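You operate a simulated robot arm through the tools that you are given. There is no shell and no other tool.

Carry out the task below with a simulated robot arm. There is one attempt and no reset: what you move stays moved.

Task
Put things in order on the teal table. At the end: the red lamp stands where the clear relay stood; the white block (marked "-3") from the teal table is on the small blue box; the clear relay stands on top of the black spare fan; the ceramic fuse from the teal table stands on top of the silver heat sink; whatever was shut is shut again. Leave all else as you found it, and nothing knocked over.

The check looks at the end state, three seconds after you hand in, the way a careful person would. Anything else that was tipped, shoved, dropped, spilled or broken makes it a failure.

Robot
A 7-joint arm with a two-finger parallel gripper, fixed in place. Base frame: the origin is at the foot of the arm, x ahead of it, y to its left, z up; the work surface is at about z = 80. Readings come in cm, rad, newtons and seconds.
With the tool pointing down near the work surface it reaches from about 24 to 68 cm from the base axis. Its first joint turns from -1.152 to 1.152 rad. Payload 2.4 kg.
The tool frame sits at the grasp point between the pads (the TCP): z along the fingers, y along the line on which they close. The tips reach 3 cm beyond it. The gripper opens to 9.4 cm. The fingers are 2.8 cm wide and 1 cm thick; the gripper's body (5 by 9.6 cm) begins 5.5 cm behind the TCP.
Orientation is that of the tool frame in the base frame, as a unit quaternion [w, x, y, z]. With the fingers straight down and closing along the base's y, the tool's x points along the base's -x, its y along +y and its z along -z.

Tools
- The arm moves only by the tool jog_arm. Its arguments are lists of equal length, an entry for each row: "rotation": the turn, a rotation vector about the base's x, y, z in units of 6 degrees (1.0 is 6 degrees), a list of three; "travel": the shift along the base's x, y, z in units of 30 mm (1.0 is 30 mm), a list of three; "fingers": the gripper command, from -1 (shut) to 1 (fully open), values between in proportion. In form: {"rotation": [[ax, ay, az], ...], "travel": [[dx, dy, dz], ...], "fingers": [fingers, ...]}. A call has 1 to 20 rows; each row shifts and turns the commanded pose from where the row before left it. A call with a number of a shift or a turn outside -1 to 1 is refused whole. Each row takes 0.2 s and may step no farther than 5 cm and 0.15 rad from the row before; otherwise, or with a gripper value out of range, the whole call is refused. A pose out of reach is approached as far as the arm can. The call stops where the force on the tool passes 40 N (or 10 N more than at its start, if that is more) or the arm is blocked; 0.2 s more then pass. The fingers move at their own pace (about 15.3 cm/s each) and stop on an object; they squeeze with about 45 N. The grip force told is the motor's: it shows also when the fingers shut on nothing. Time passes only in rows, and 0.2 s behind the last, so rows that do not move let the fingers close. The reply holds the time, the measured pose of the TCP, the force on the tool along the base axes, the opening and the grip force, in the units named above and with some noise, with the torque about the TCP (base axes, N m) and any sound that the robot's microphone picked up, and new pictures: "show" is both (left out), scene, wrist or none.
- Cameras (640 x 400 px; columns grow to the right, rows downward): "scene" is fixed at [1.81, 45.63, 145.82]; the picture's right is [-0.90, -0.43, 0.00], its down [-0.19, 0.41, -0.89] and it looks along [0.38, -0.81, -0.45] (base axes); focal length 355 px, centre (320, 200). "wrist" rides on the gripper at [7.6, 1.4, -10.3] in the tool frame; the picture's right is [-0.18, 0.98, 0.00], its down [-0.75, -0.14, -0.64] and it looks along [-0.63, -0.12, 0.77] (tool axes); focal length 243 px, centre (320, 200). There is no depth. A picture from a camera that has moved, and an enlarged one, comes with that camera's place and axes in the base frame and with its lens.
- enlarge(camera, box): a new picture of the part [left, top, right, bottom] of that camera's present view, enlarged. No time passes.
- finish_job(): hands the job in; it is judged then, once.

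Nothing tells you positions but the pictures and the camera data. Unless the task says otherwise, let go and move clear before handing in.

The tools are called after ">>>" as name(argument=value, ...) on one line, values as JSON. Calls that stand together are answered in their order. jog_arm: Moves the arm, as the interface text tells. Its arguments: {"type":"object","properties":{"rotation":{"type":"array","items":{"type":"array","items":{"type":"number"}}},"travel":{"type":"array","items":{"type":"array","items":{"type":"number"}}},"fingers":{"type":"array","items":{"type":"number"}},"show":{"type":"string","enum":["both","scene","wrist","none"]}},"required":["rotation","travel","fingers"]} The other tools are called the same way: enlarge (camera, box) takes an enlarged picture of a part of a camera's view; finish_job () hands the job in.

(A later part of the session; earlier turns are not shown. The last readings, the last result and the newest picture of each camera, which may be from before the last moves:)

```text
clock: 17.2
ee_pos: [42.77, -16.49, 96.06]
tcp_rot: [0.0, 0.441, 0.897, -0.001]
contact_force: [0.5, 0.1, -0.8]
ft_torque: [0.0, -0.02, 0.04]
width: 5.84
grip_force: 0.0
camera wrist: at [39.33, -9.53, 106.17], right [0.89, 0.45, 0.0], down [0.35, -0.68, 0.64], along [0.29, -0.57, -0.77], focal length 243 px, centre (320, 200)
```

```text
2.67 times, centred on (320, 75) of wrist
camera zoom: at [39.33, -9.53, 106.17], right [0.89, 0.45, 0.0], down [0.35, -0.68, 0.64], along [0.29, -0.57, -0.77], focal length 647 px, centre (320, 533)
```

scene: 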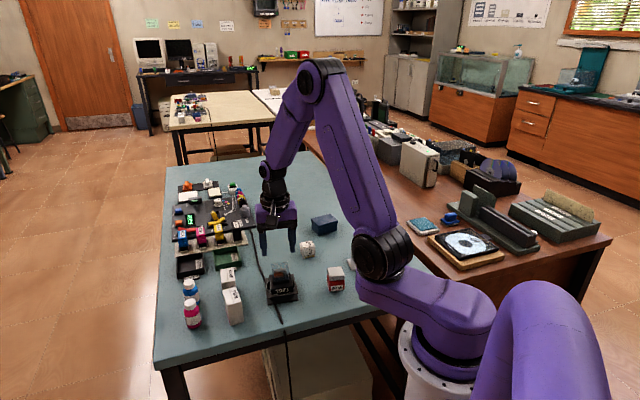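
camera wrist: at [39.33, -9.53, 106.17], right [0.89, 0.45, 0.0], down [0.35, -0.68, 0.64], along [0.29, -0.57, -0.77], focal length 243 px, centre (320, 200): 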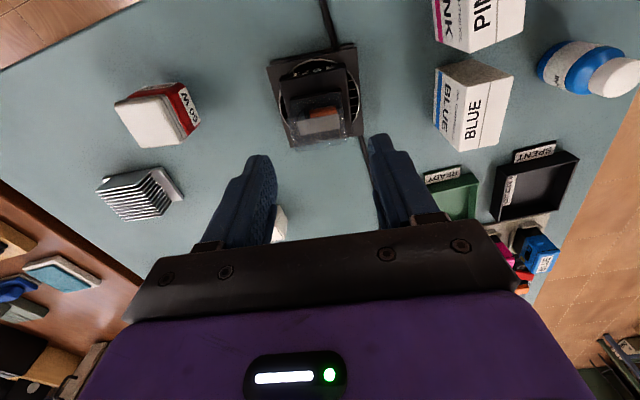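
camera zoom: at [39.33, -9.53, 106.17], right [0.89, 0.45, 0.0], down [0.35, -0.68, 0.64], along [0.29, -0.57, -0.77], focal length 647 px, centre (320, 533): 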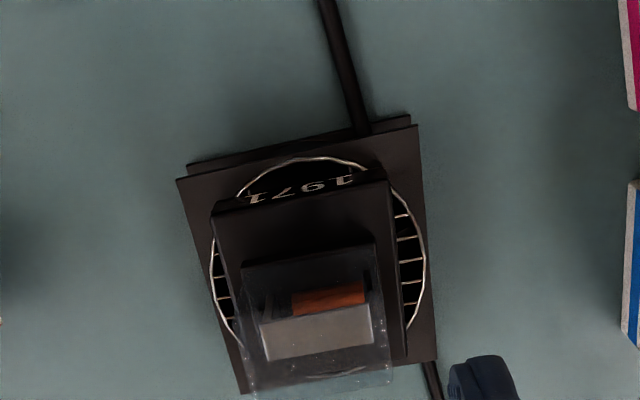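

The relay stands upright and centred on the fan. Next is the red lamp near [30.5, -25], so I'll move above it to measure.

>>> jog_arm(rotation=[[0, 0, -0.19], [0, 0, -0.19], [0, 0, -0.19], [0, 0, -0.19], [0, 0, -0.19], [0, 0, 0]], travel=[[-0.82, -0.58, 0.2], [-0.82, -0.58, 0.1], [-0.82, -0.58, 0.1], [-0.82, -0.58, 0.1], [-0.82, -0.58, 0.1], [0, 0, 0]], fingers=[0.25, 0.25, 0.6, 0.6, 0.6, 0.6])

>>> enlarge(camera="wrist", box=[240, 30, 400, 130])

>>> enlarge(camera="scene", box=[304, 250, 368, 300])

```text
clock: 18.6
ee_pos: [30.46, -25.37, 97.56]
tcp_rot: [0.001, 0.486, 0.874, -0.001]
contact_force: [0.2, -0.7, -0.5]
ft_torque: [-0.02, 0.04, 0.01]
width: 7.51
grip_force: 0.1
camera wrist: at [27.74, -18.16, 107.69], right [0.93, 0.36, 0.0], down [0.28, -0.71, 0.64], along [0.23, -0.6, -0.77], focal length 243 px, centre (320, 200)
```

scene: 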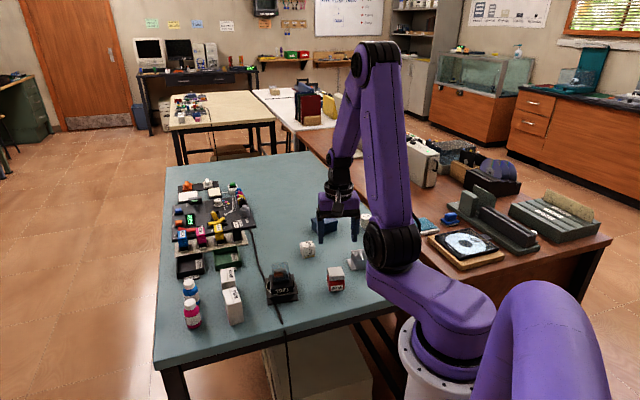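
wrist: 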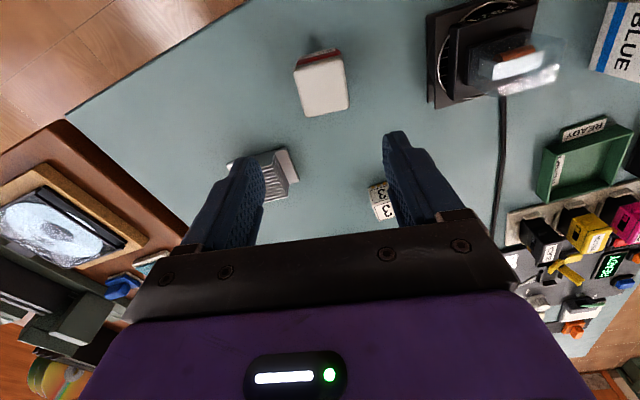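

```text
4.00 times, centred on (320, 80) of wrist
camera zoom: at [27.74, -18.16, 107.69], right [0.93, 0.36, 0.0], down [0.28, -0.71, 0.64], along [0.23, -0.6, -0.77], focal length 970 px, centre (320, 680)
```

zoom: 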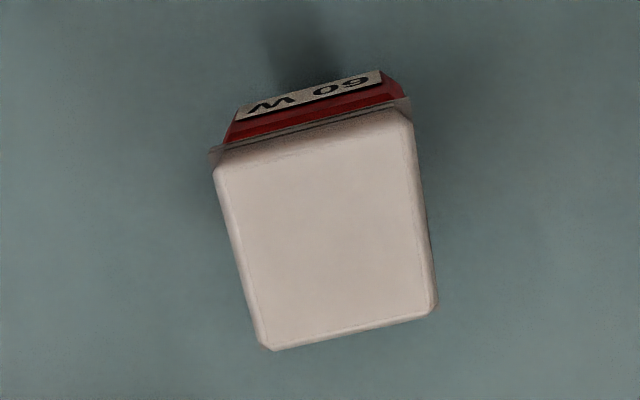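

```text
8.00 times, centred on (336, 275) of scene
camera zoom: at [1.81, 45.63, 145.82], right [-0.9, -0.43, 0.0], down [-0.19, 0.41, -0.89], along [0.38, -0.81, -0.45], focal length 2841 px, centre (192, -400)
```

zoom: 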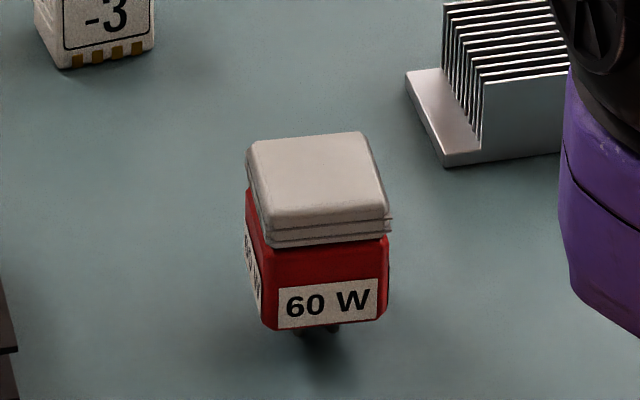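

The lamp's cap is about 4.2 cm square, centred near [30.35, -24.0] and turned about 35°. I'll align and drop to just above it for a check.

>>> jog_arm(rotation=[[0, 0, 0.25], [0, 0, 0.25], [0, 0, 0], [0, 0, 0]], travel=[[-0.01, 0.15, -0.8], [-0.01, 0.15, -0.8], [-0.01, 0.15, -0.9], [0, 0, 0]], fingers=[0.6, 0.6, 0.6, 0.6])

>>> enlarge(camera="wrist", box=[200, 60, 440, 210])

>>> enlarge(camera="scene", box=[304, 240, 368, 300])

```text
clock: 19.6
ee_pos: [30.55, -24.11, 90.11]
tcp_rot: [0.0, 0.462, 0.887, -0.001]
contact_force: [-0.5, 0.4, 0.4]
ft_torque: [0.02, 0.03, 0.03]
width: 7.52
grip_force: 0.1
camera wrist: at [27.34, -17.06, 100.25], right [0.91, 0.41, 0.0], down [0.31, -0.7, 0.64], along [0.27, -0.59, -0.77], focal length 243 px, centre (320, 200)
```

scene: 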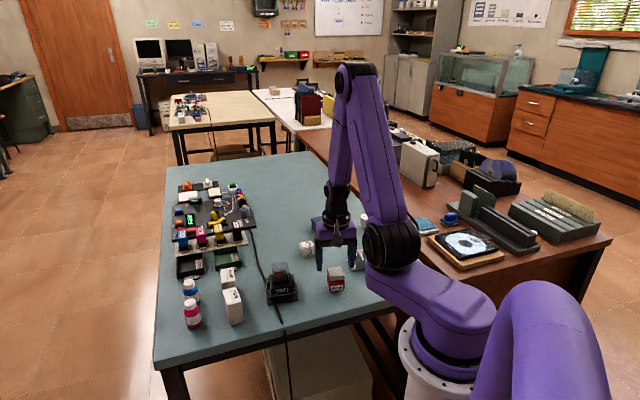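
wrist: 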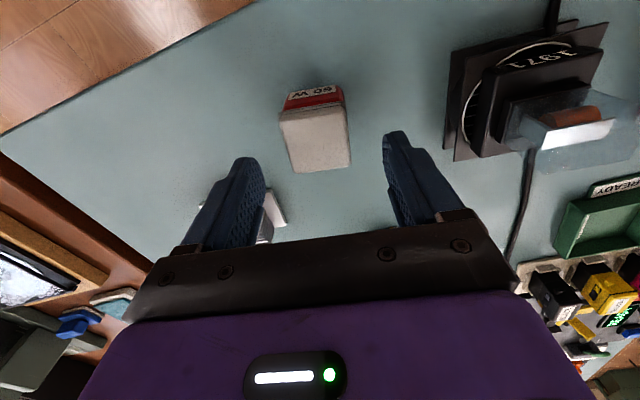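

```text
2.67 times, centred on (320, 135) of wrist
camera zoom: at [27.34, -17.06, 100.25], right [0.91, 0.41, 0.0], down [0.31, -0.7, 0.64], along [0.27, -0.59, -0.77], focal length 647 px, centre (320, 373)
```

zoom: 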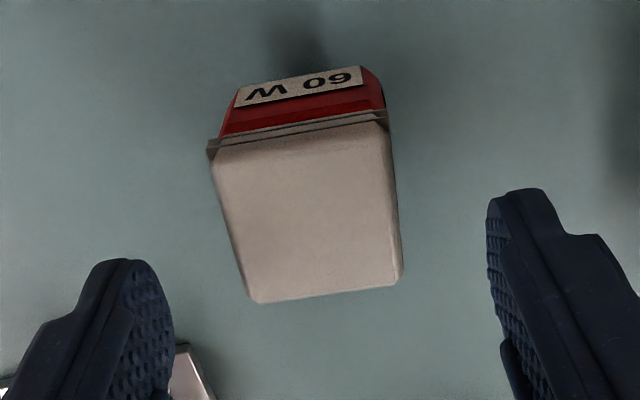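

```text
6.67 times, centred on (336, 270) of scene
camera zoom: at [1.81, 45.63, 145.82], right [-0.9, -0.43, 0.0], down [-0.19, 0.41, -0.89], along [0.38, -0.81, -0.45], focal length 2368 px, centre (213, -267)
```

zoom: 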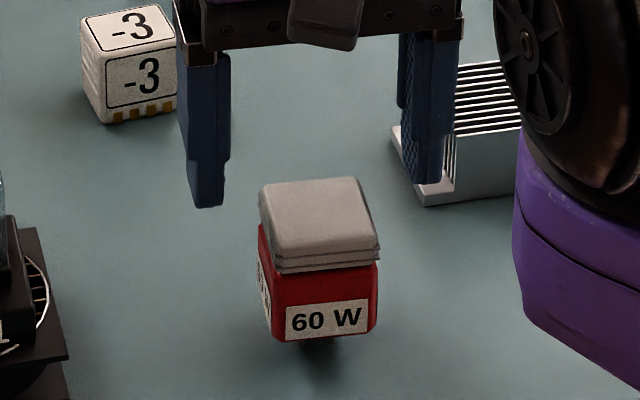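

Triangulating the two views puts the lamp's cap top near z ≈ 87, so the lamp stands on a stem, centred at about [29.97, -23.2]. I'll shift over it, go down to mid-body with open fingers, and check.

>>> jog_arm(rotation=[[0, 0, 0], [0, 0, 0], [0, 0, 0], [0, 0, 0], [0, 0, 0]], travel=[[-0.19, 0.3, 0.1], [0, 0, -0.5], [0, 0, -0.6], [0, 0, -0.6], [0, 0, 0]], fingers=[0.6, 0.6, 0.6, 0.6, 0.6])

>>> enlarge(camera="wrist", box=[200, 60, 440, 210])

>>> enlarge(camera="scene", box=[304, 240, 368, 300])

```text
clock: 20.9
ee_pos: [29.87, -23.28, 85.0]
tcp_rot: [0.001, 0.463, 0.887, 0.0]
contact_force: [0.2, -0.2, -0.3]
ft_torque: [-0.02, -0.04, -0.02]
width: 7.53
grip_force: 0.0
camera wrist: at [26.74, -16.16, 95.14], right [0.91, 0.41, 0.0], down [0.31, -0.7, 0.64], along [0.26, -0.59, -0.77], focal length 243 px, centre (320, 200)
```

scene: 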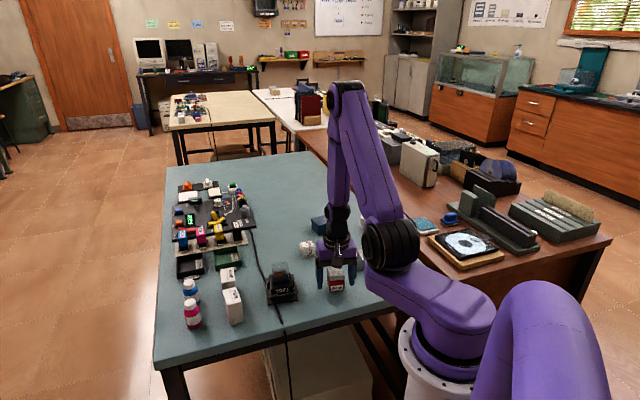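
wrist: 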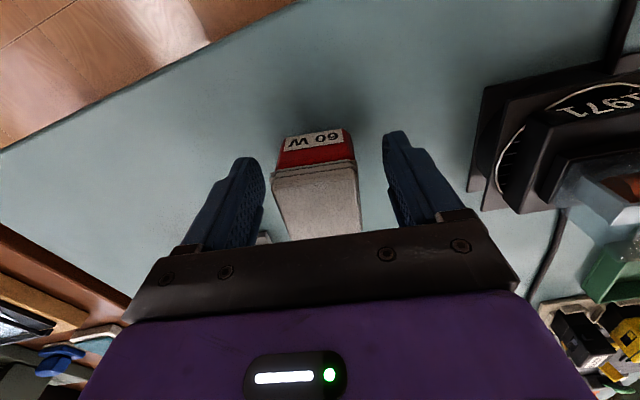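

```text
2.67 times, centred on (320, 135) of wrist
camera zoom: at [26.74, -16.16, 95.14], right [0.91, 0.41, 0.0], down [0.31, -0.7, 0.64], along [0.26, -0.59, -0.77], focal length 647 px, centre (320, 373)
```

zoom: 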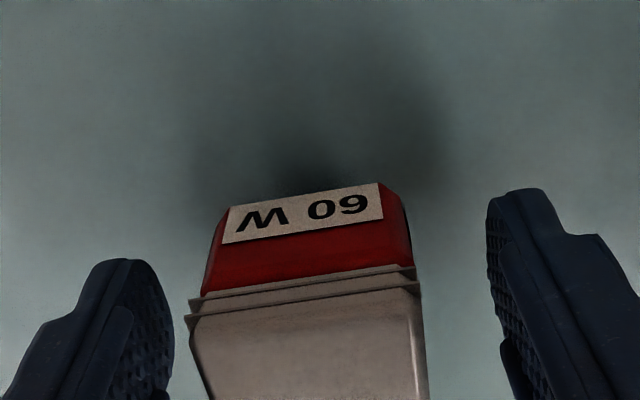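

```text
6.67 times, centred on (336, 270) of scene
camera zoom: at [1.81, 45.63, 145.82], right [-0.9, -0.43, 0.0], down [-0.19, 0.41, -0.89], along [0.38, -0.81, -0.45], focal length 2368 px, centre (213, -267)
```

zoom: 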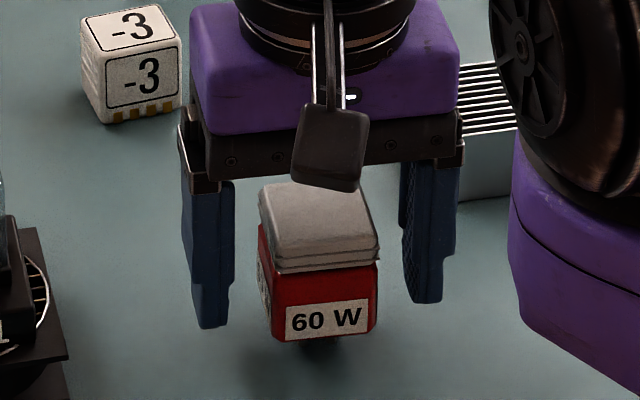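

The lamp is centred between the fingers, with its red body spanning about z 83–87 and the TCP at 85. I'll close on it.

>>> jog_arm(rotation=[[0, 0, 0], [0, 0, 0], [0, 0, 0], [0, 0, 0]], travel=[[0.03, 0.02, 0], [0, 0, 0], [0, 0, 0], [0, 0, 0]], fingers=[0.2, 0, -0.4, -0.6])

>>> enlarge(camera="scene", box=[304, 240, 368, 300])

```text
clock: 21.9
ee_pos: [29.83, -23.05, 85.05]
tcp_rot: [0.001, 0.463, 0.886, 0.0]
contact_force: [-0.2, -0.2, 0.3]
ft_torque: [0.02, -0.01, 0.03]
width: 4.56
grip_force: 45.5
camera wrist: at [26.77, -16.03, 95.14], right [0.91, 0.41, 0.0], down [0.31, -0.7, 0.64], along [0.26, -0.59, -0.77], focal length 243 px, centre (320, 200)
```

scene: 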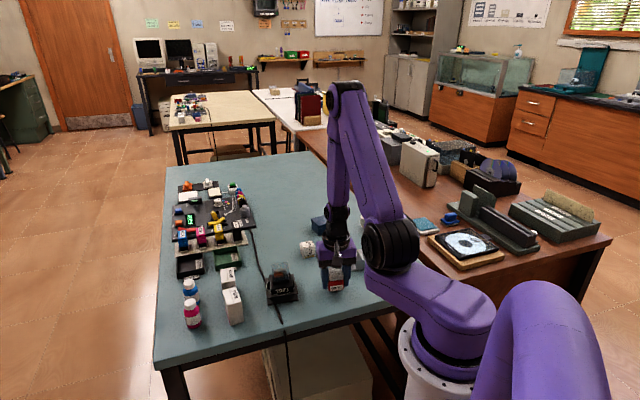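
wrist: 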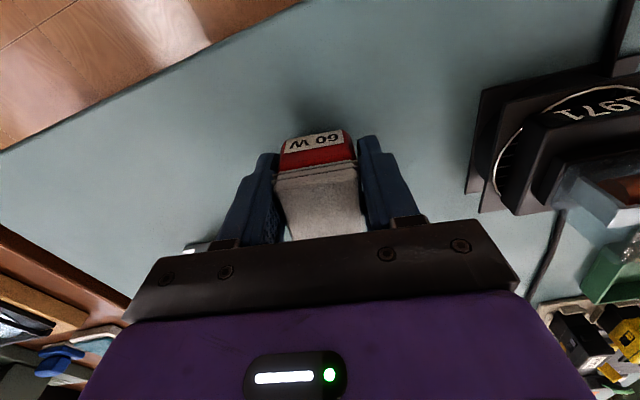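

```text
6.67 times, centred on (336, 270) of scene
camera zoom: at [1.81, 45.63, 145.82], right [-0.9, -0.43, 0.0], down [-0.19, 0.41, -0.89], along [0.38, -0.81, -0.45], focal length 2368 px, centre (213, -267)
```

zoom: 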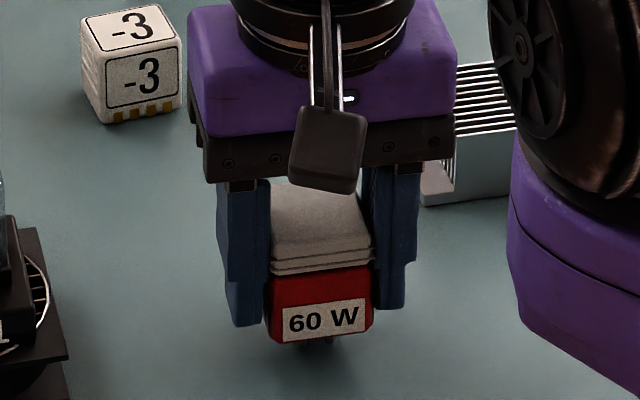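

The lamp is held by its cap flange. I'll lift it straight up and carry it over to the old relay spot.

>>> jog_arm(rotation=[[0, 0, 0], [0, 0, 0], [0, 0, 0], [0, 0, 0], [0, 0, 0], [0, 0, 0]], travel=[[0, 0, 0.2], [0, 0, 0.5], [0, 0, 1], [0, 0, 1], [0, 0, 1], [0, 0, 0.6]], fingers=[-0.6, -0.6, -0.6, -0.6, -0.6, -0.6])

>>> enlarge(camera="scene", box=[304, 190, 384, 300])

```text
clock: 23.2
ee_pos: [29.81, -23.15, 98.0]
tcp_rot: [0.0, 0.462, 0.887, 0.0]
contact_force: [-0.2, -0.7, -0.9]
ft_torque: [-0.01, 0.02, 0.0]
width: 4.58
grip_force: 45.0
camera wrist: at [26.73, -16.1, 108.1], right [0.91, 0.41, 0.0], down [0.32, -0.7, 0.64], along [0.26, -0.59, -0.77], focal length 243 px, centre (320, 200)
```

scene: 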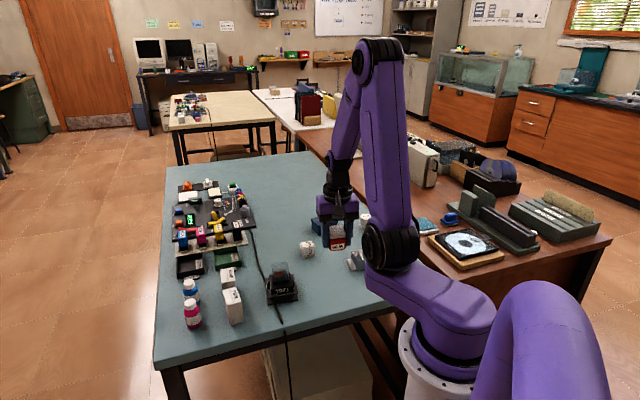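
wrist: 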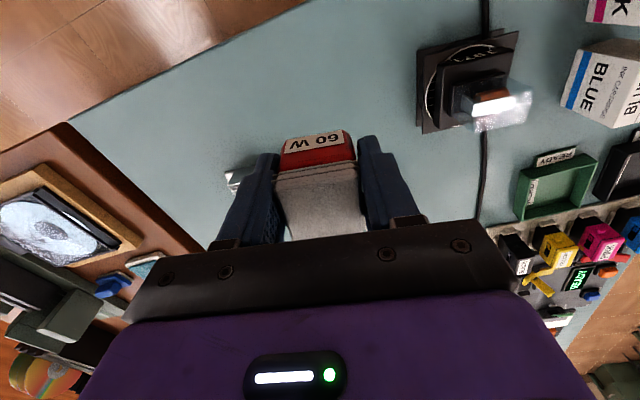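

```text
3.64 times, centred on (344, 245) of scene
camera zoom: at [1.81, 45.63, 145.82], right [-0.9, -0.43, 0.0], down [-0.19, 0.41, -0.89], along [0.38, -0.81, -0.45], focal length 1292 px, centre (233, 36)
```

zoom: 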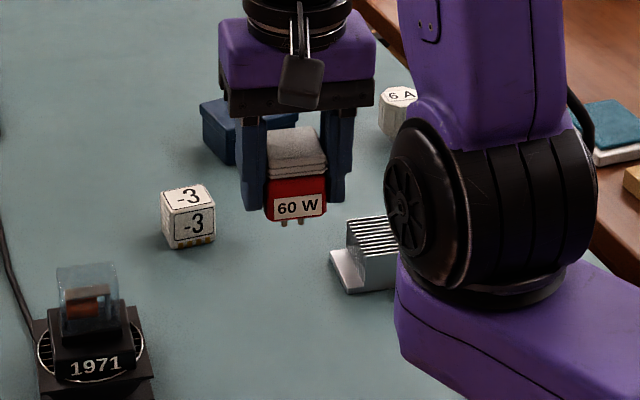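

The lamp is lifted and I can see pins under it. I'll enlarge to learn how far they stick out.

>>> enlarge(camera="scene", box=[316, 215, 364, 255])

```text
10.00 times, centred on (340, 235) of scene
camera zoom: at [1.81, 45.63, 145.82], right [-0.9, -0.43, 0.0], down [-0.19, 0.41, -0.89], along [0.38, -0.81, -0.45], focal length 3552 px, centre (120, -150)
```

zoom: 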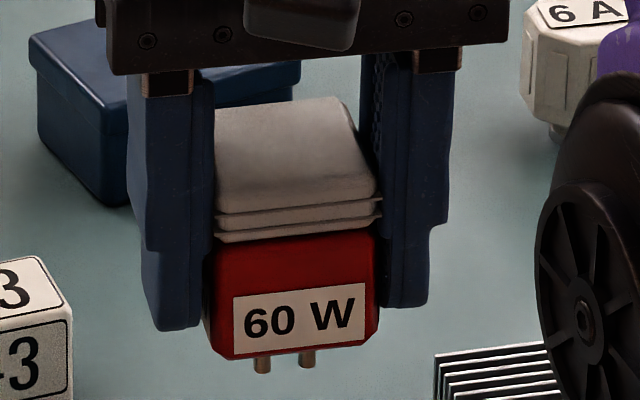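

The lamp stands on short pins, and contact on the table should come again at TCP z ≈ 85. I'll carry it to above [55.6, -29.3].

>>> jog_arm(rotation=[[0, 0, 0], [0, 0, 0], [0, 0, 0], [0, 0, 0], [0, 0, 0], [0, 0, 0], [0, 0, 0], [0, 0, 0], [0, 0, 0], [0, 0, 0]], travel=[[0.955, -0.228, 0], [0.955, -0.228, 0], [0.955, -0.228, 0], [0.955, -0.228, 0], [0.955, -0.228, 0], [0.955, -0.228, 0], [0.955, -0.228, 0], [0.955, -0.228, 0], [0.955, -0.228, 0], [0, 0, 0]], fingers=[-0.6, -0.6, -0.6, -0.6, -0.6, -0.6, -0.6, -0.6, -0.6, -0.6])

>>> enlarge(camera="scene", box=[220, 180, 332, 280])

```text
clock: 25.4
ee_pos: [55.53, -29.03, 98.14]
tcp_rot: [0.002, 0.462, 0.887, -0.001]
contact_force: [-0.2, -0.4, -1.0]
ft_torque: [-0.01, -0.01, 0.02]
width: 4.57
grip_force: 45.2
camera wrist: at [52.43, -22.1, 108.34], right [0.91, 0.41, 0.0], down [0.31, -0.7, 0.64], along [0.26, -0.59, -0.77], focal length 243 px, centre (320, 200)
```

scene: 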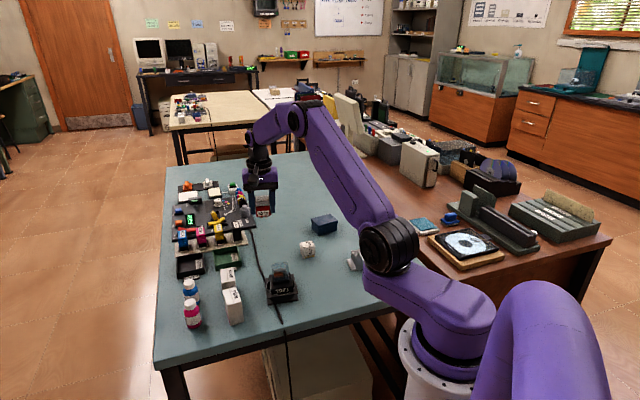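
wrist: 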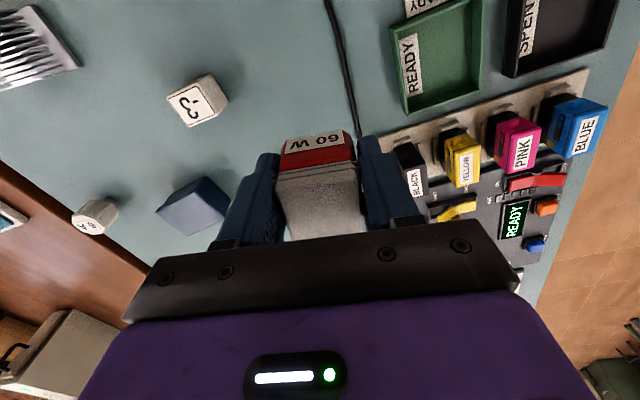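

```text
4.00 times, centred on (276, 230) of scene
camera zoom: at [1.81, 45.63, 145.82], right [-0.9, -0.43, 0.0], down [-0.19, 0.41, -0.89], along [0.38, -0.81, -0.45], focal length 1421 px, centre (496, 80)
```

zoom: 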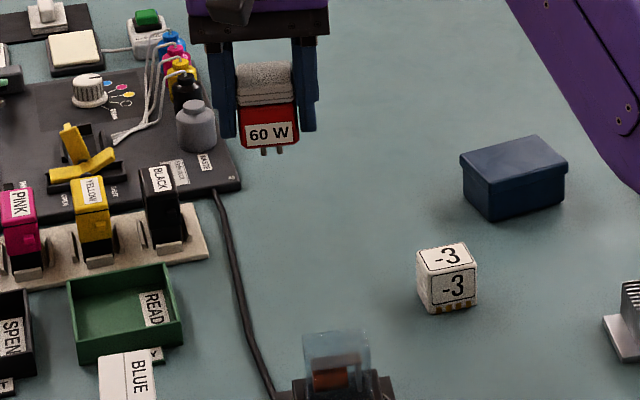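

The lamp is over the old relay spot, clear of the cartridges. I'll lower quickly to a centimetre above the table, then slowly.

>>> jog_arm(rotation=[[0, 0, 0], [0, 0, 0], [0, 0, 0], [0, 0, 0], [0, 0, 0]], travel=[[0.01, -0.04, -1], [0, 0, -1], [0, 0, -1], [0, 0, -0.95], [0, 0, 0]], fingers=[-0.6, -0.6, -0.6, -0.6, -0.6])

>>> enlarge(camera="scene", box=[237, 215, 317, 275])

```text
clock: 26.6
ee_pos: [55.43, -29.23, 86.23]
tcp_rot: [0.0, 0.462, 0.887, 0.0]
contact_force: [0.6, -0.1, -0.5]
ft_torque: [0.03, 0.04, 0.0]
width: 4.56
grip_force: 45.2
camera wrist: at [52.34, -22.26, 96.25], right [0.91, 0.41, 0.0], down [0.31, -0.7, 0.64], along [0.27, -0.59, -0.77], focal length 243 px, centre (320, 200)
```

scene: 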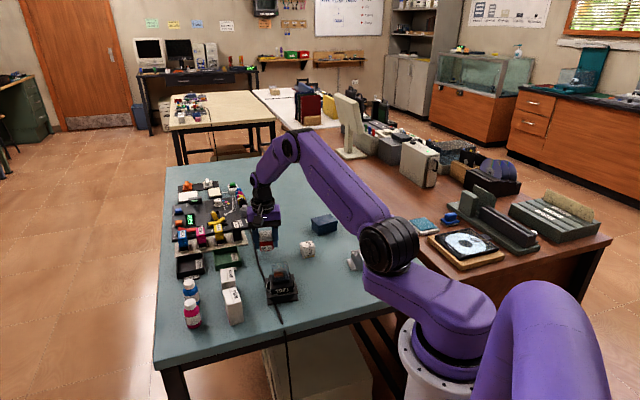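
wrist: 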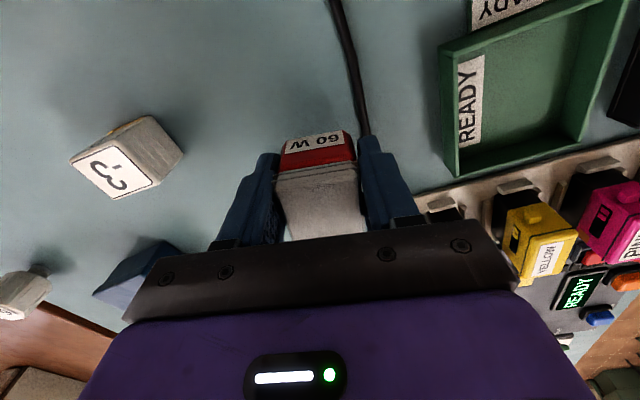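

```text
6.67 times, centred on (277, 245) of scene
camera zoom: at [1.81, 45.63, 145.82], right [-0.9, -0.43, 0.0], down [-0.19, 0.41, -0.89], along [0.38, -0.81, -0.45], focal length 2368 px, centre (607, -100)
```

zoom: 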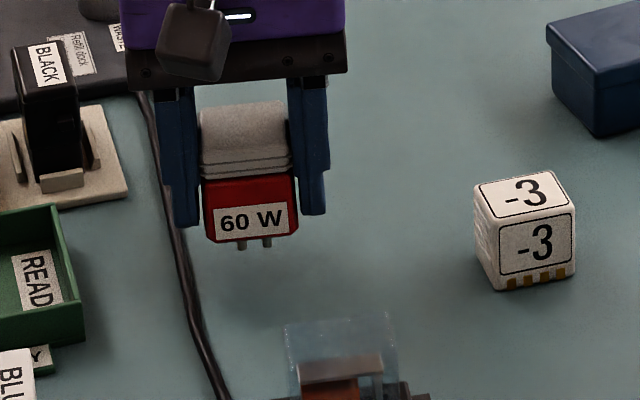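

About a centimetre to go. I'll lower in fine steps.

>>> jog_arm(rotation=[[0, 0, 0], [0, 0, 0], [0, 0, 0], [0, 0, 0], [0, 0, 0], [0, 0, 0]], travel=[[0.02, 0, -0.1], [0, 0, -0.1], [0, 0, -0.04], [0, 0, -0.04], [0, 0, -0.03], [0, 0, 0]], fingers=[-0.6, -0.6, -0.6, -0.6, -0.6, -0.6], show="none")

>>> enlarge(camera="scene", box=[237, 215, 317, 275])

```text
clock: 28.1
ee_pos: [55.71, -29.26, 85.29]
tcp_rot: [0.0, 0.462, 0.887, 0.0]
contact_force: [-0.2, -0.4, -0.8]
ft_torque: [0.01, -0.02, 0.0]
width: 4.54
grip_force: 44.5
```

```text
6.67 times, centred on (277, 245) of scene
camera zoom: at [1.81, 45.63, 145.82], right [-0.9, -0.43, 0.0], down [-0.19, 0.41, -0.89], along [0.38, -0.81, -0.45], focal length 2368 px, centre (607, -100)
```

zoom: 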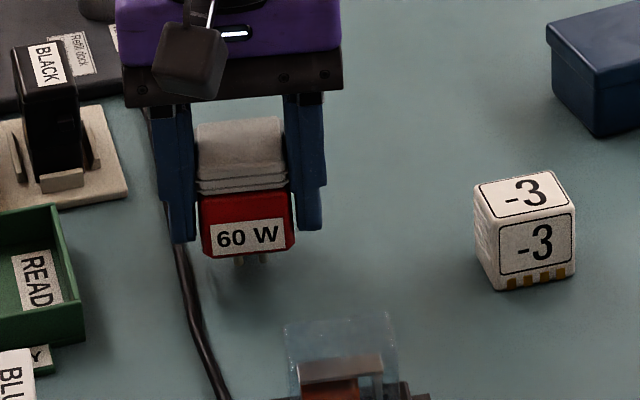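

>>> jog_arm(rotation=[[0, 0, 0], [0, 0, 0], [0, 0, 0], [0, 0, 0], [0, 0, 0]], travel=[[0, 0, -0.03], [0, 0, -0.025], [0, 0, -0.025], [0, 0, -0.02], [0, 0, 0]], fingers=[-0.6, -0.6, -0.6, -0.6, -0.6], show="none")

>>> enlarge(camera="scene", box=[237, 215, 317, 275])

```text
clock: 29.2
ee_pos: [55.7, -29.12, 85.09]
tcp_rot: [0.0, 0.463, 0.886, 0.0]
contact_force: [-2.4, 2.2, 7.2]
ft_torque: [0.13, 0.05, 0.05]
width: 4.54
grip_force: 45.0
```

```text
6.67 times, centred on (277, 245) of scene
camera zoom: at [1.79, 45.64, 145.82], right [-0.9, -0.43, 0.0], down [-0.19, 0.41, -0.89], along [0.38, -0.81, -0.45], focal length 2368 px, centre (607, -100)
```

zoom: 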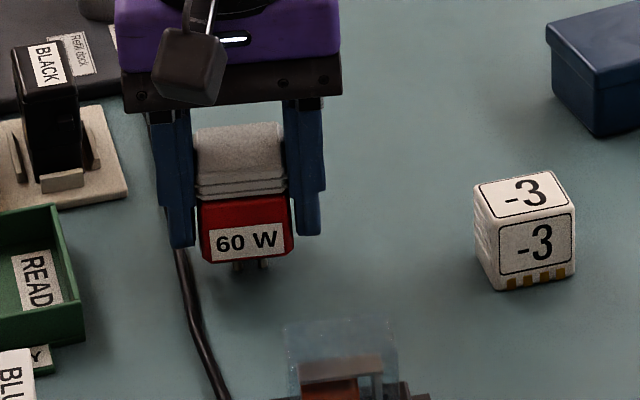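

The lamp touches the table (7 N). I'll ease the pressure, open gently, and go straight up.

>>> jog_arm(rotation=[[0, 0, 0], [0, 0, 0], [0, 0, 0], [0, 0, 0], [0, 0, 0], [0, 0, 0], [0, 0, 0], [0, 0, 0]], travel=[[0, 0, 0.012], [0, 0, 0], [0, 0, 0], [0, 0, 0], [0, 0, 0.2], [0, 0, 0.6], [0, 0, 1], [0, 0, 1]], fingers=[-0.03, 0.05, 0.3, 0.3, 0.3, 0.3, 0.3, 0.3])

>>> enlarge(camera="scene", box=[229, 215, 325, 275])

>>> enlarge(camera="wrist", box=[200, 0, 440, 150])

```text
clock: 31.1
ee_pos: [55.96, -29.17, 93.19]
tcp_rot: [0.0, 0.462, 0.887, 0.0]
contact_force: [0.6, -0.2, 0.2]
ft_torque: [0.01, 0.0, 0.0]
width: 6.11
grip_force: 0.0
camera wrist: at [52.81, -22.2, 103.32], right [0.91, 0.41, 0.0], down [0.31, -0.7, 0.64], along [0.26, -0.59, -0.77], focal length 243 px, centre (320, 200)
```

scene: 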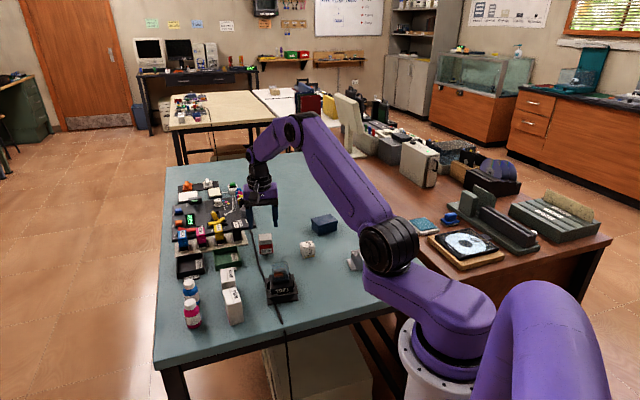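
wrist: 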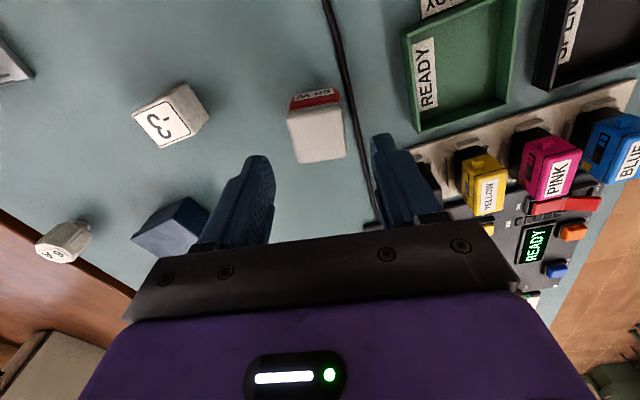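

```text
6.67 times, centred on (277, 245) of scene
camera zoom: at [1.8, 45.63, 145.82], right [-0.9, -0.43, 0.0], down [-0.19, 0.41, -0.89], along [0.38, -0.81, -0.45], focal length 2368 px, centre (607, -100)
```

zoom: 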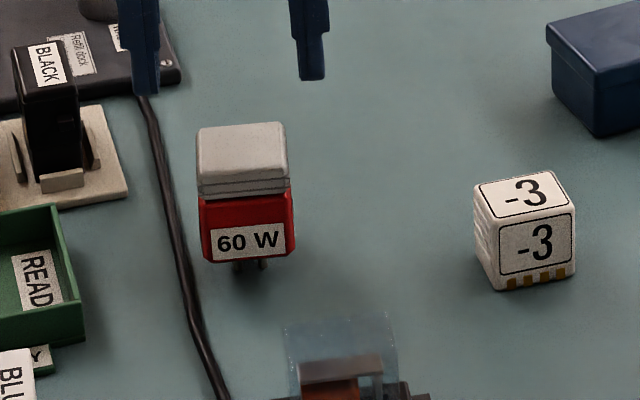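

```text
2.67 times, centred on (320, 75) of wrist
camera zoom: at [52.81, -22.2, 103.32], right [0.91, 0.41, 0.0], down [0.31, -0.7, 0.64], along [0.26, -0.59, -0.77], focal length 647 px, centre (320, 533)
```

zoom: 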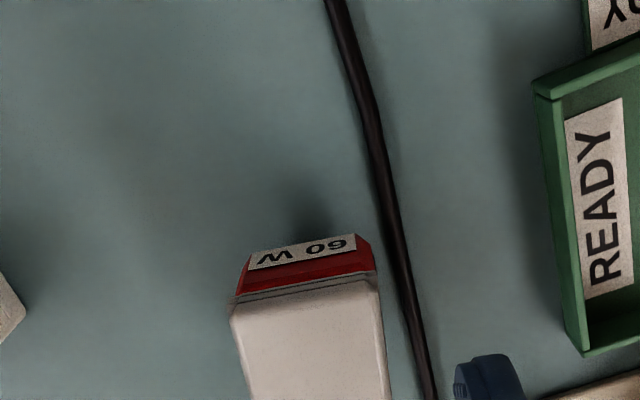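

The red lamp stands upright where the relay was. Next is the "-3" block near [44.8, -36], a cube of about 3.8 cm turned about 40°. I'll move above it.

>>> jog_arm(rotation=[[0, 0, 0], [0, 0, 0.2], [0, 0, 0.2], [0, 0, 0.2], [0, 0, 0.2], [0, 0, 0]], travel=[[0, 0, 1], [-0.93, -0.55, 0.1], [-0.93, -0.55, 0.1], [-0.93, -0.55, 0.1], [-0.93, -0.55, 0.1], [0, 0, 0]], fingers=[0.3, 0.3, 0.5, 0.5, 0.5, 0.5])

>>> enlarge(camera="wrist", box=[200, 10, 440, 160])

>>> enlarge(camera="scene", box=[276, 200, 356, 270])

```text
clock: 32.5
ee_pos: [44.72, -35.33, 97.38]
tcp_rot: [0.001, 0.425, 0.905, -0.001]
contact_force: [-0.3, -0.4, 0.2]
ft_torque: [0.02, 0.0, 0.04]
width: 7.05
grip_force: 0.1
camera wrist: at [40.92, -28.65, 107.57], right [0.87, 0.49, 0.0], down [0.37, -0.67, 0.64], along [0.31, -0.56, -0.77], focal length 243 px, centre (320, 200)
```

scene: 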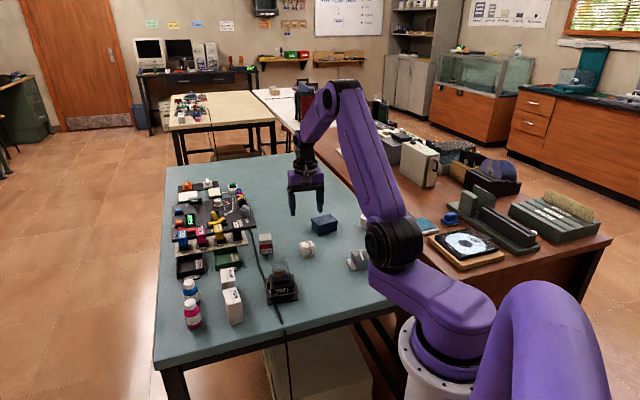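
wrist: 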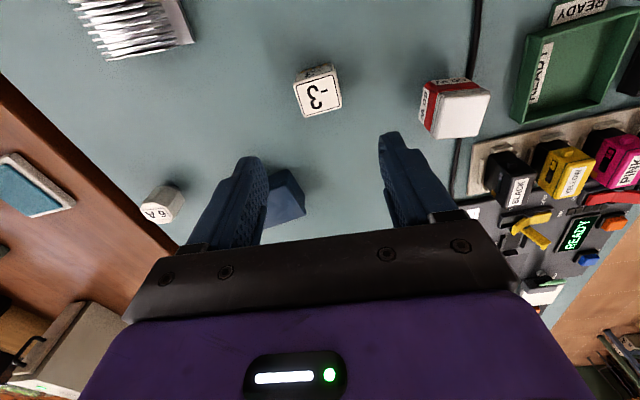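

```text
2.67 times, centred on (320, 85) of wrist
camera zoom: at [40.92, -28.65, 107.57], right [0.87, 0.49, 0.0], down [0.37, -0.67, 0.64], along [0.31, -0.56, -0.77], focal length 647 px, centre (320, 507)
```

zoom: 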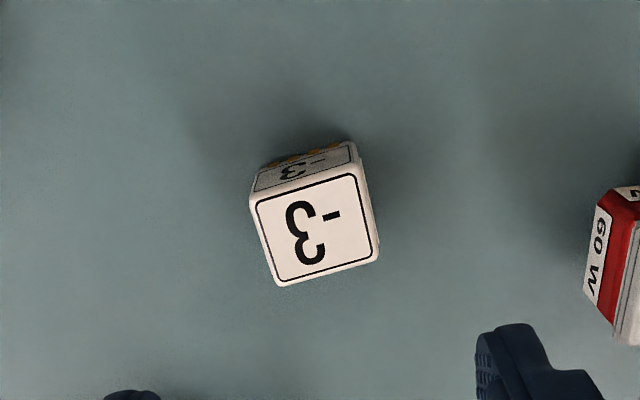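

```text
5.71 times, centred on (316, 235) of scene
camera zoom: at [1.81, 45.63, 145.82], right [-0.9, -0.43, 0.0], down [-0.19, 0.41, -0.89], along [0.38, -0.81, -0.45], focal length 2030 px, centre (343, 0)
```

zoom: 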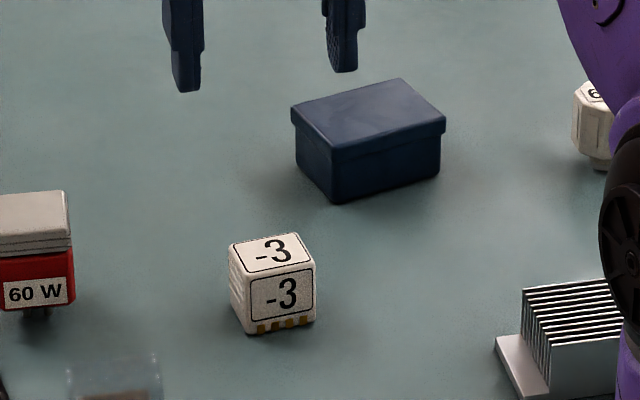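

The block's centre measures at about [44.3, -34.95] and its edges lie at about 44.5°. I'll align and go down to just above it.

>>> jog_arm(rotation=[[0, 0, 0.4], [0, 0, 0.4], [0, 0, 0], [0, 0, 0], [0, 0, 0]], travel=[[-0.07, 0.065, -0.8], [-0.07, 0.065, -0.8], [0, 0, -0.8], [0, 0, -0.7], [0, 0, 0]], fingers=[0.5, 0.5, 0.5, 0.5, 0.5])

>>> enlarge(camera="wrist", box=[200, 60, 440, 210])

>>> enlarge(camera="scene", box=[276, 210, 356, 270])

```text
clock: 33.6
ee_pos: [44.2, -35.42, 88.24]
tcp_rot: [0.001, 0.387, 0.922, 0.0]
contact_force: [0.0, 0.6, 0.0]
ft_torque: [0.0, -0.01, -0.02]
width: 7.01
grip_force: 0.0
camera wrist: at [39.95, -28.95, 98.27], right [0.83, 0.56, 0.0], down [0.43, -0.64, 0.64], along [0.36, -0.53, -0.77], focal length 243 px, centre (320, 200)
```

scene: 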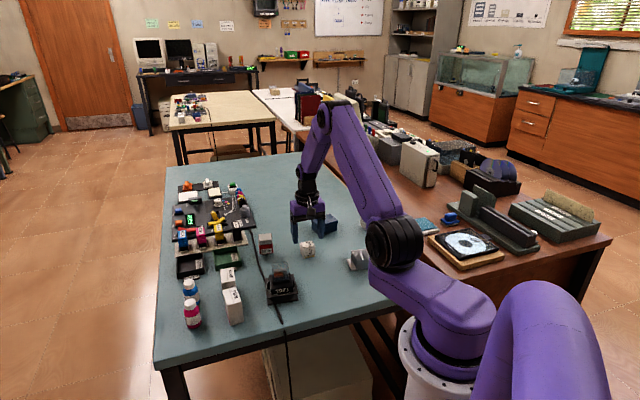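
wrist: 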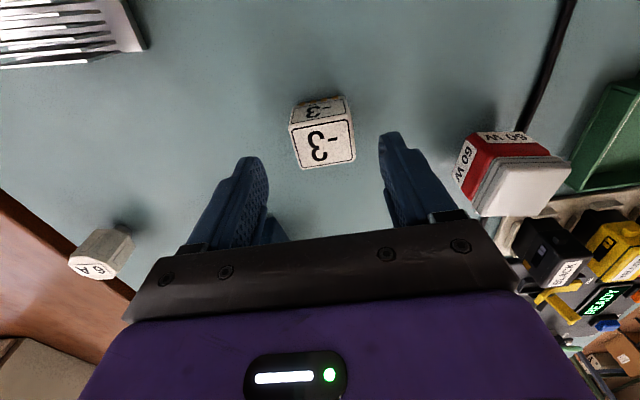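

```text
2.67 times, centred on (320, 135) of wrist
camera zoom: at [39.95, -28.95, 98.27], right [0.83, 0.56, 0.0], down [0.43, -0.64, 0.64], along [0.36, -0.53, -0.77], focal length 647 px, centre (320, 373)
```

zoom: 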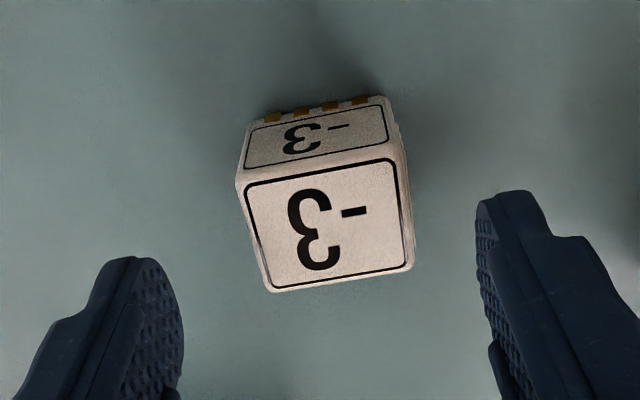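

```text
6.67 times, centred on (316, 240) of scene
camera zoom: at [1.81, 45.63, 145.82], right [-0.9, -0.43, 0.0], down [-0.19, 0.41, -0.89], along [0.38, -0.81, -0.45], focal length 2368 px, centre (347, -67)
```

zoom: 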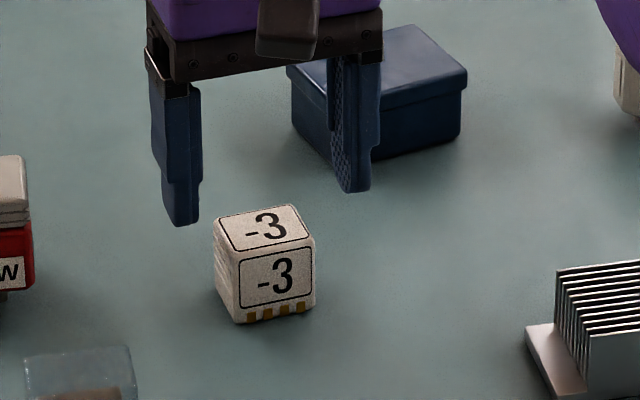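

The block is aligned between the fingers with a small offset. I'll shift slightly and go down to grasp height.

>>> jog_arm(rotation=[[0, 0, 0], [0, 0, 0], [0, 0, 0], [0, 0, 0], [0, 0, 0]], travel=[[0.01, 0.1, 0], [0, 0, -0.5], [0, 0, -0.5], [0, 0, -0.5], [0, 0, 0]], fingers=[0.5, 0.5, 0.5, 0.5, 0.5])

>>> enlarge(camera="wrist", box=[200, 80, 440, 230])

>>> enlarge(camera="scene", box=[276, 210, 356, 270])

```text
clock: 34.9
ee_pos: [44.02, -35.04, 83.79]
tcp_rot: [0.001, 0.387, 0.922, -0.001]
contact_force: [0.0, 0.2, 0.6]
ft_torque: [0.01, 0.04, 0.0]
width: 7.03
grip_force: 0.0
camera wrist: at [39.79, -28.62, 93.85], right [0.83, 0.56, 0.0], down [0.43, -0.64, 0.64], along [0.36, -0.53, -0.77], focal length 243 px, centre (320, 200)
```

scene: 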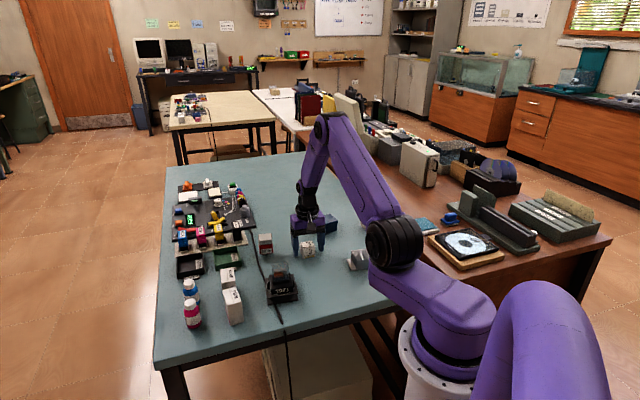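
wrist: 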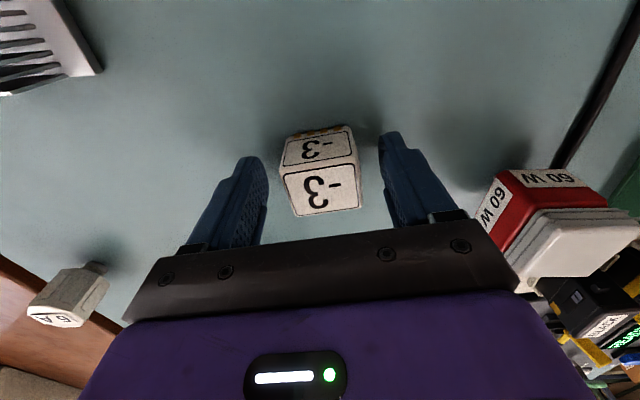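

```text
2.67 times, centred on (320, 155) of wrist
camera zoom: at [39.79, -28.62, 93.85], right [0.83, 0.56, 0.0], down [0.43, -0.64, 0.64], along [0.36, -0.53, -0.77], focal length 647 px, centre (320, 320)
```

zoom: 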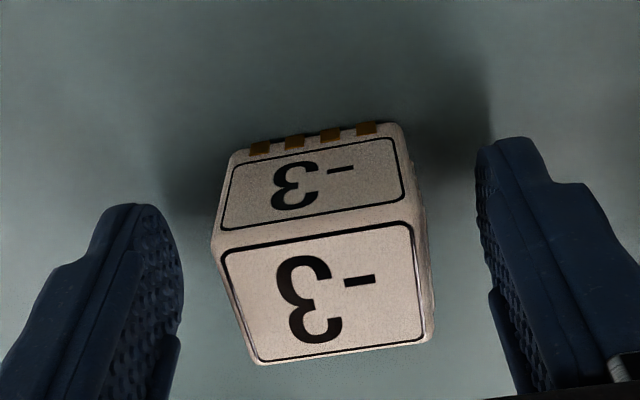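

```text
6.67 times, centred on (316, 240) of scene
camera zoom: at [1.81, 45.63, 145.82], right [-0.9, -0.43, 0.0], down [-0.19, 0.41, -0.89], along [0.38, -0.81, -0.45], focal length 2368 px, centre (347, -67)
```

zoom: 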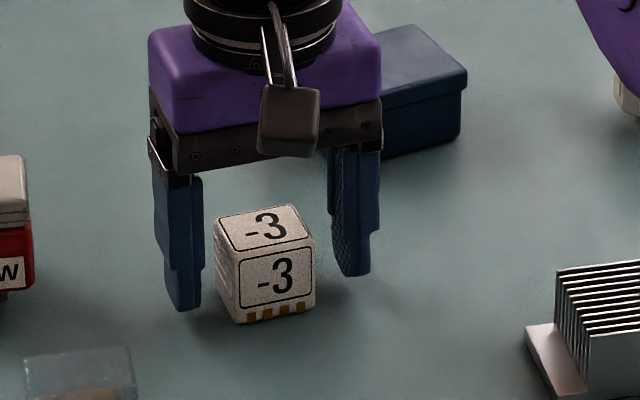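

The block is centred between the fingers, tips about 0.8 cm above the table. I'll close and lift a little.

>>> jog_arm(rotation=[[0, 0, 0], [0, 0, 0], [0, 0, 0], [0, 0, 0]], travel=[[0, 0, 0], [0, 0, 0], [0, 0, 0], [0, 0, 0]], fingers=[0.1, -0.15, -0.6, -0.6], show="none")

>>> enlarge(camera="scene", box=[276, 210, 356, 270])

```text
clock: 35.9
ee_pos: [44.0, -35.01, 83.64]
tcp_rot: [0.001, 0.387, 0.922, 0.0]
contact_force: [-0.8, 1.1, 0.0]
ft_torque: [-0.01, 0.0, 0.0]
width: 4.32
grip_force: 44.6
```

```text
6.67 times, centred on (316, 240) of scene
camera zoom: at [1.81, 45.63, 145.82], right [-0.9, -0.43, 0.0], down [-0.19, 0.41, -0.89], along [0.38, -0.81, -0.45], focal length 2368 px, centre (347, -67)
```

zoom: 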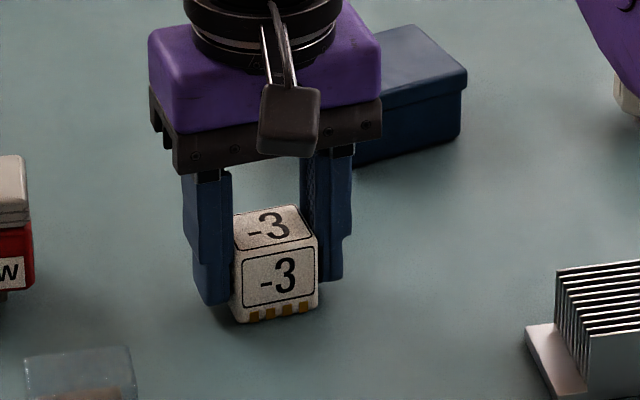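

The block is held at 4.3 cm. I'll lift it and move part way towards the blue box to measure the box from closer.

>>> jog_arm(rotation=[[0, 0, 0], [0, 0, 0], [0, 0, 0], [0, 0, 0], [0, 0, 0], [0, 0, 0], [0, 0, 0], [0, 0, 0]], travel=[[0, 0, 0.2], [0, 0, 0.8], [0, 0, 1], [0, 0, 1], [0, 0, 1], [0, -0.9, 0.3], [0, -0.9, 0], [0, 0, 0]], fingers=[-0.6, -0.6, -0.6, -0.6, -0.6, -0.6, -0.6, -0.6])

>>> enlarge(camera="wrist", box=[160, 60, 480, 260])

>>> enlarge(camera="scene", box=[276, 190, 356, 250])

```text
clock: 37.6
ee_pos: [44.26, -40.4, 96.61]
tcp_rot: [0.002, 0.386, 0.923, -0.001]
contact_force: [0.4, -0.3, -0.3]
ft_torque: [0.02, 0.0, 0.02]
width: 4.33
grip_force: 44.9
camera wrist: at [40.08, -33.92, 106.7], right [0.83, 0.56, 0.0], down [0.43, -0.64, 0.64], along [0.36, -0.53, -0.77], focal length 243 px, centre (320, 200)
```

scene: 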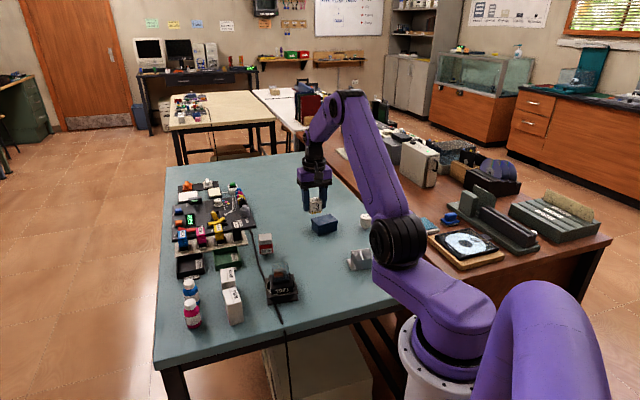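
wrist: 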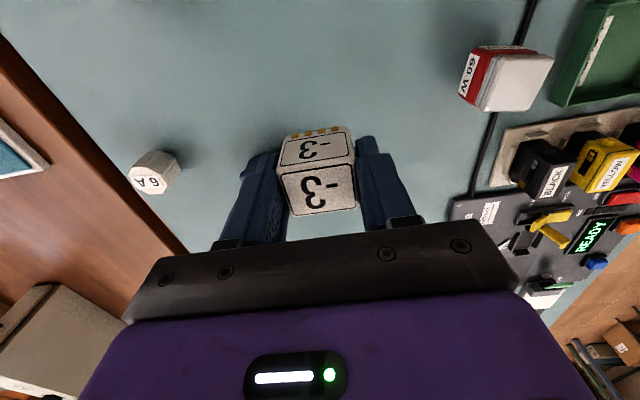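

```text
2.00 times, centred on (320, 160) of wrist
camera zoom: at [40.08, -33.92, 106.7], right [0.83, 0.56, 0.0], down [0.43, -0.64, 0.64], along [0.36, -0.53, -0.77], focal length 485 px, centre (320, 280)
```

zoom: 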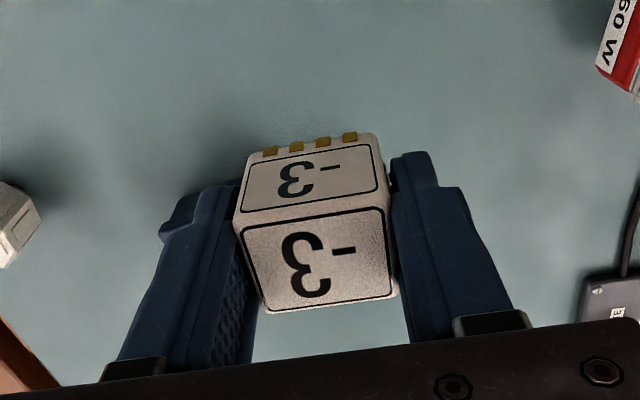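

```text
6.67 times, centred on (316, 220) of scene
camera zoom: at [1.81, 45.63, 145.82], right [-0.9, -0.43, 0.0], down [-0.19, 0.41, -0.89], along [0.38, -0.81, -0.45], focal length 2368 px, centre (347, 67)
```

zoom: 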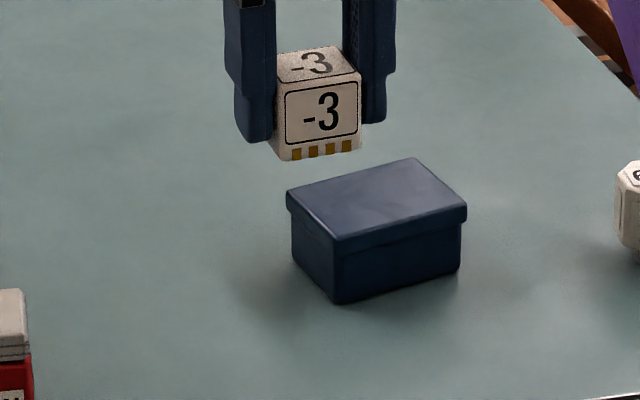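

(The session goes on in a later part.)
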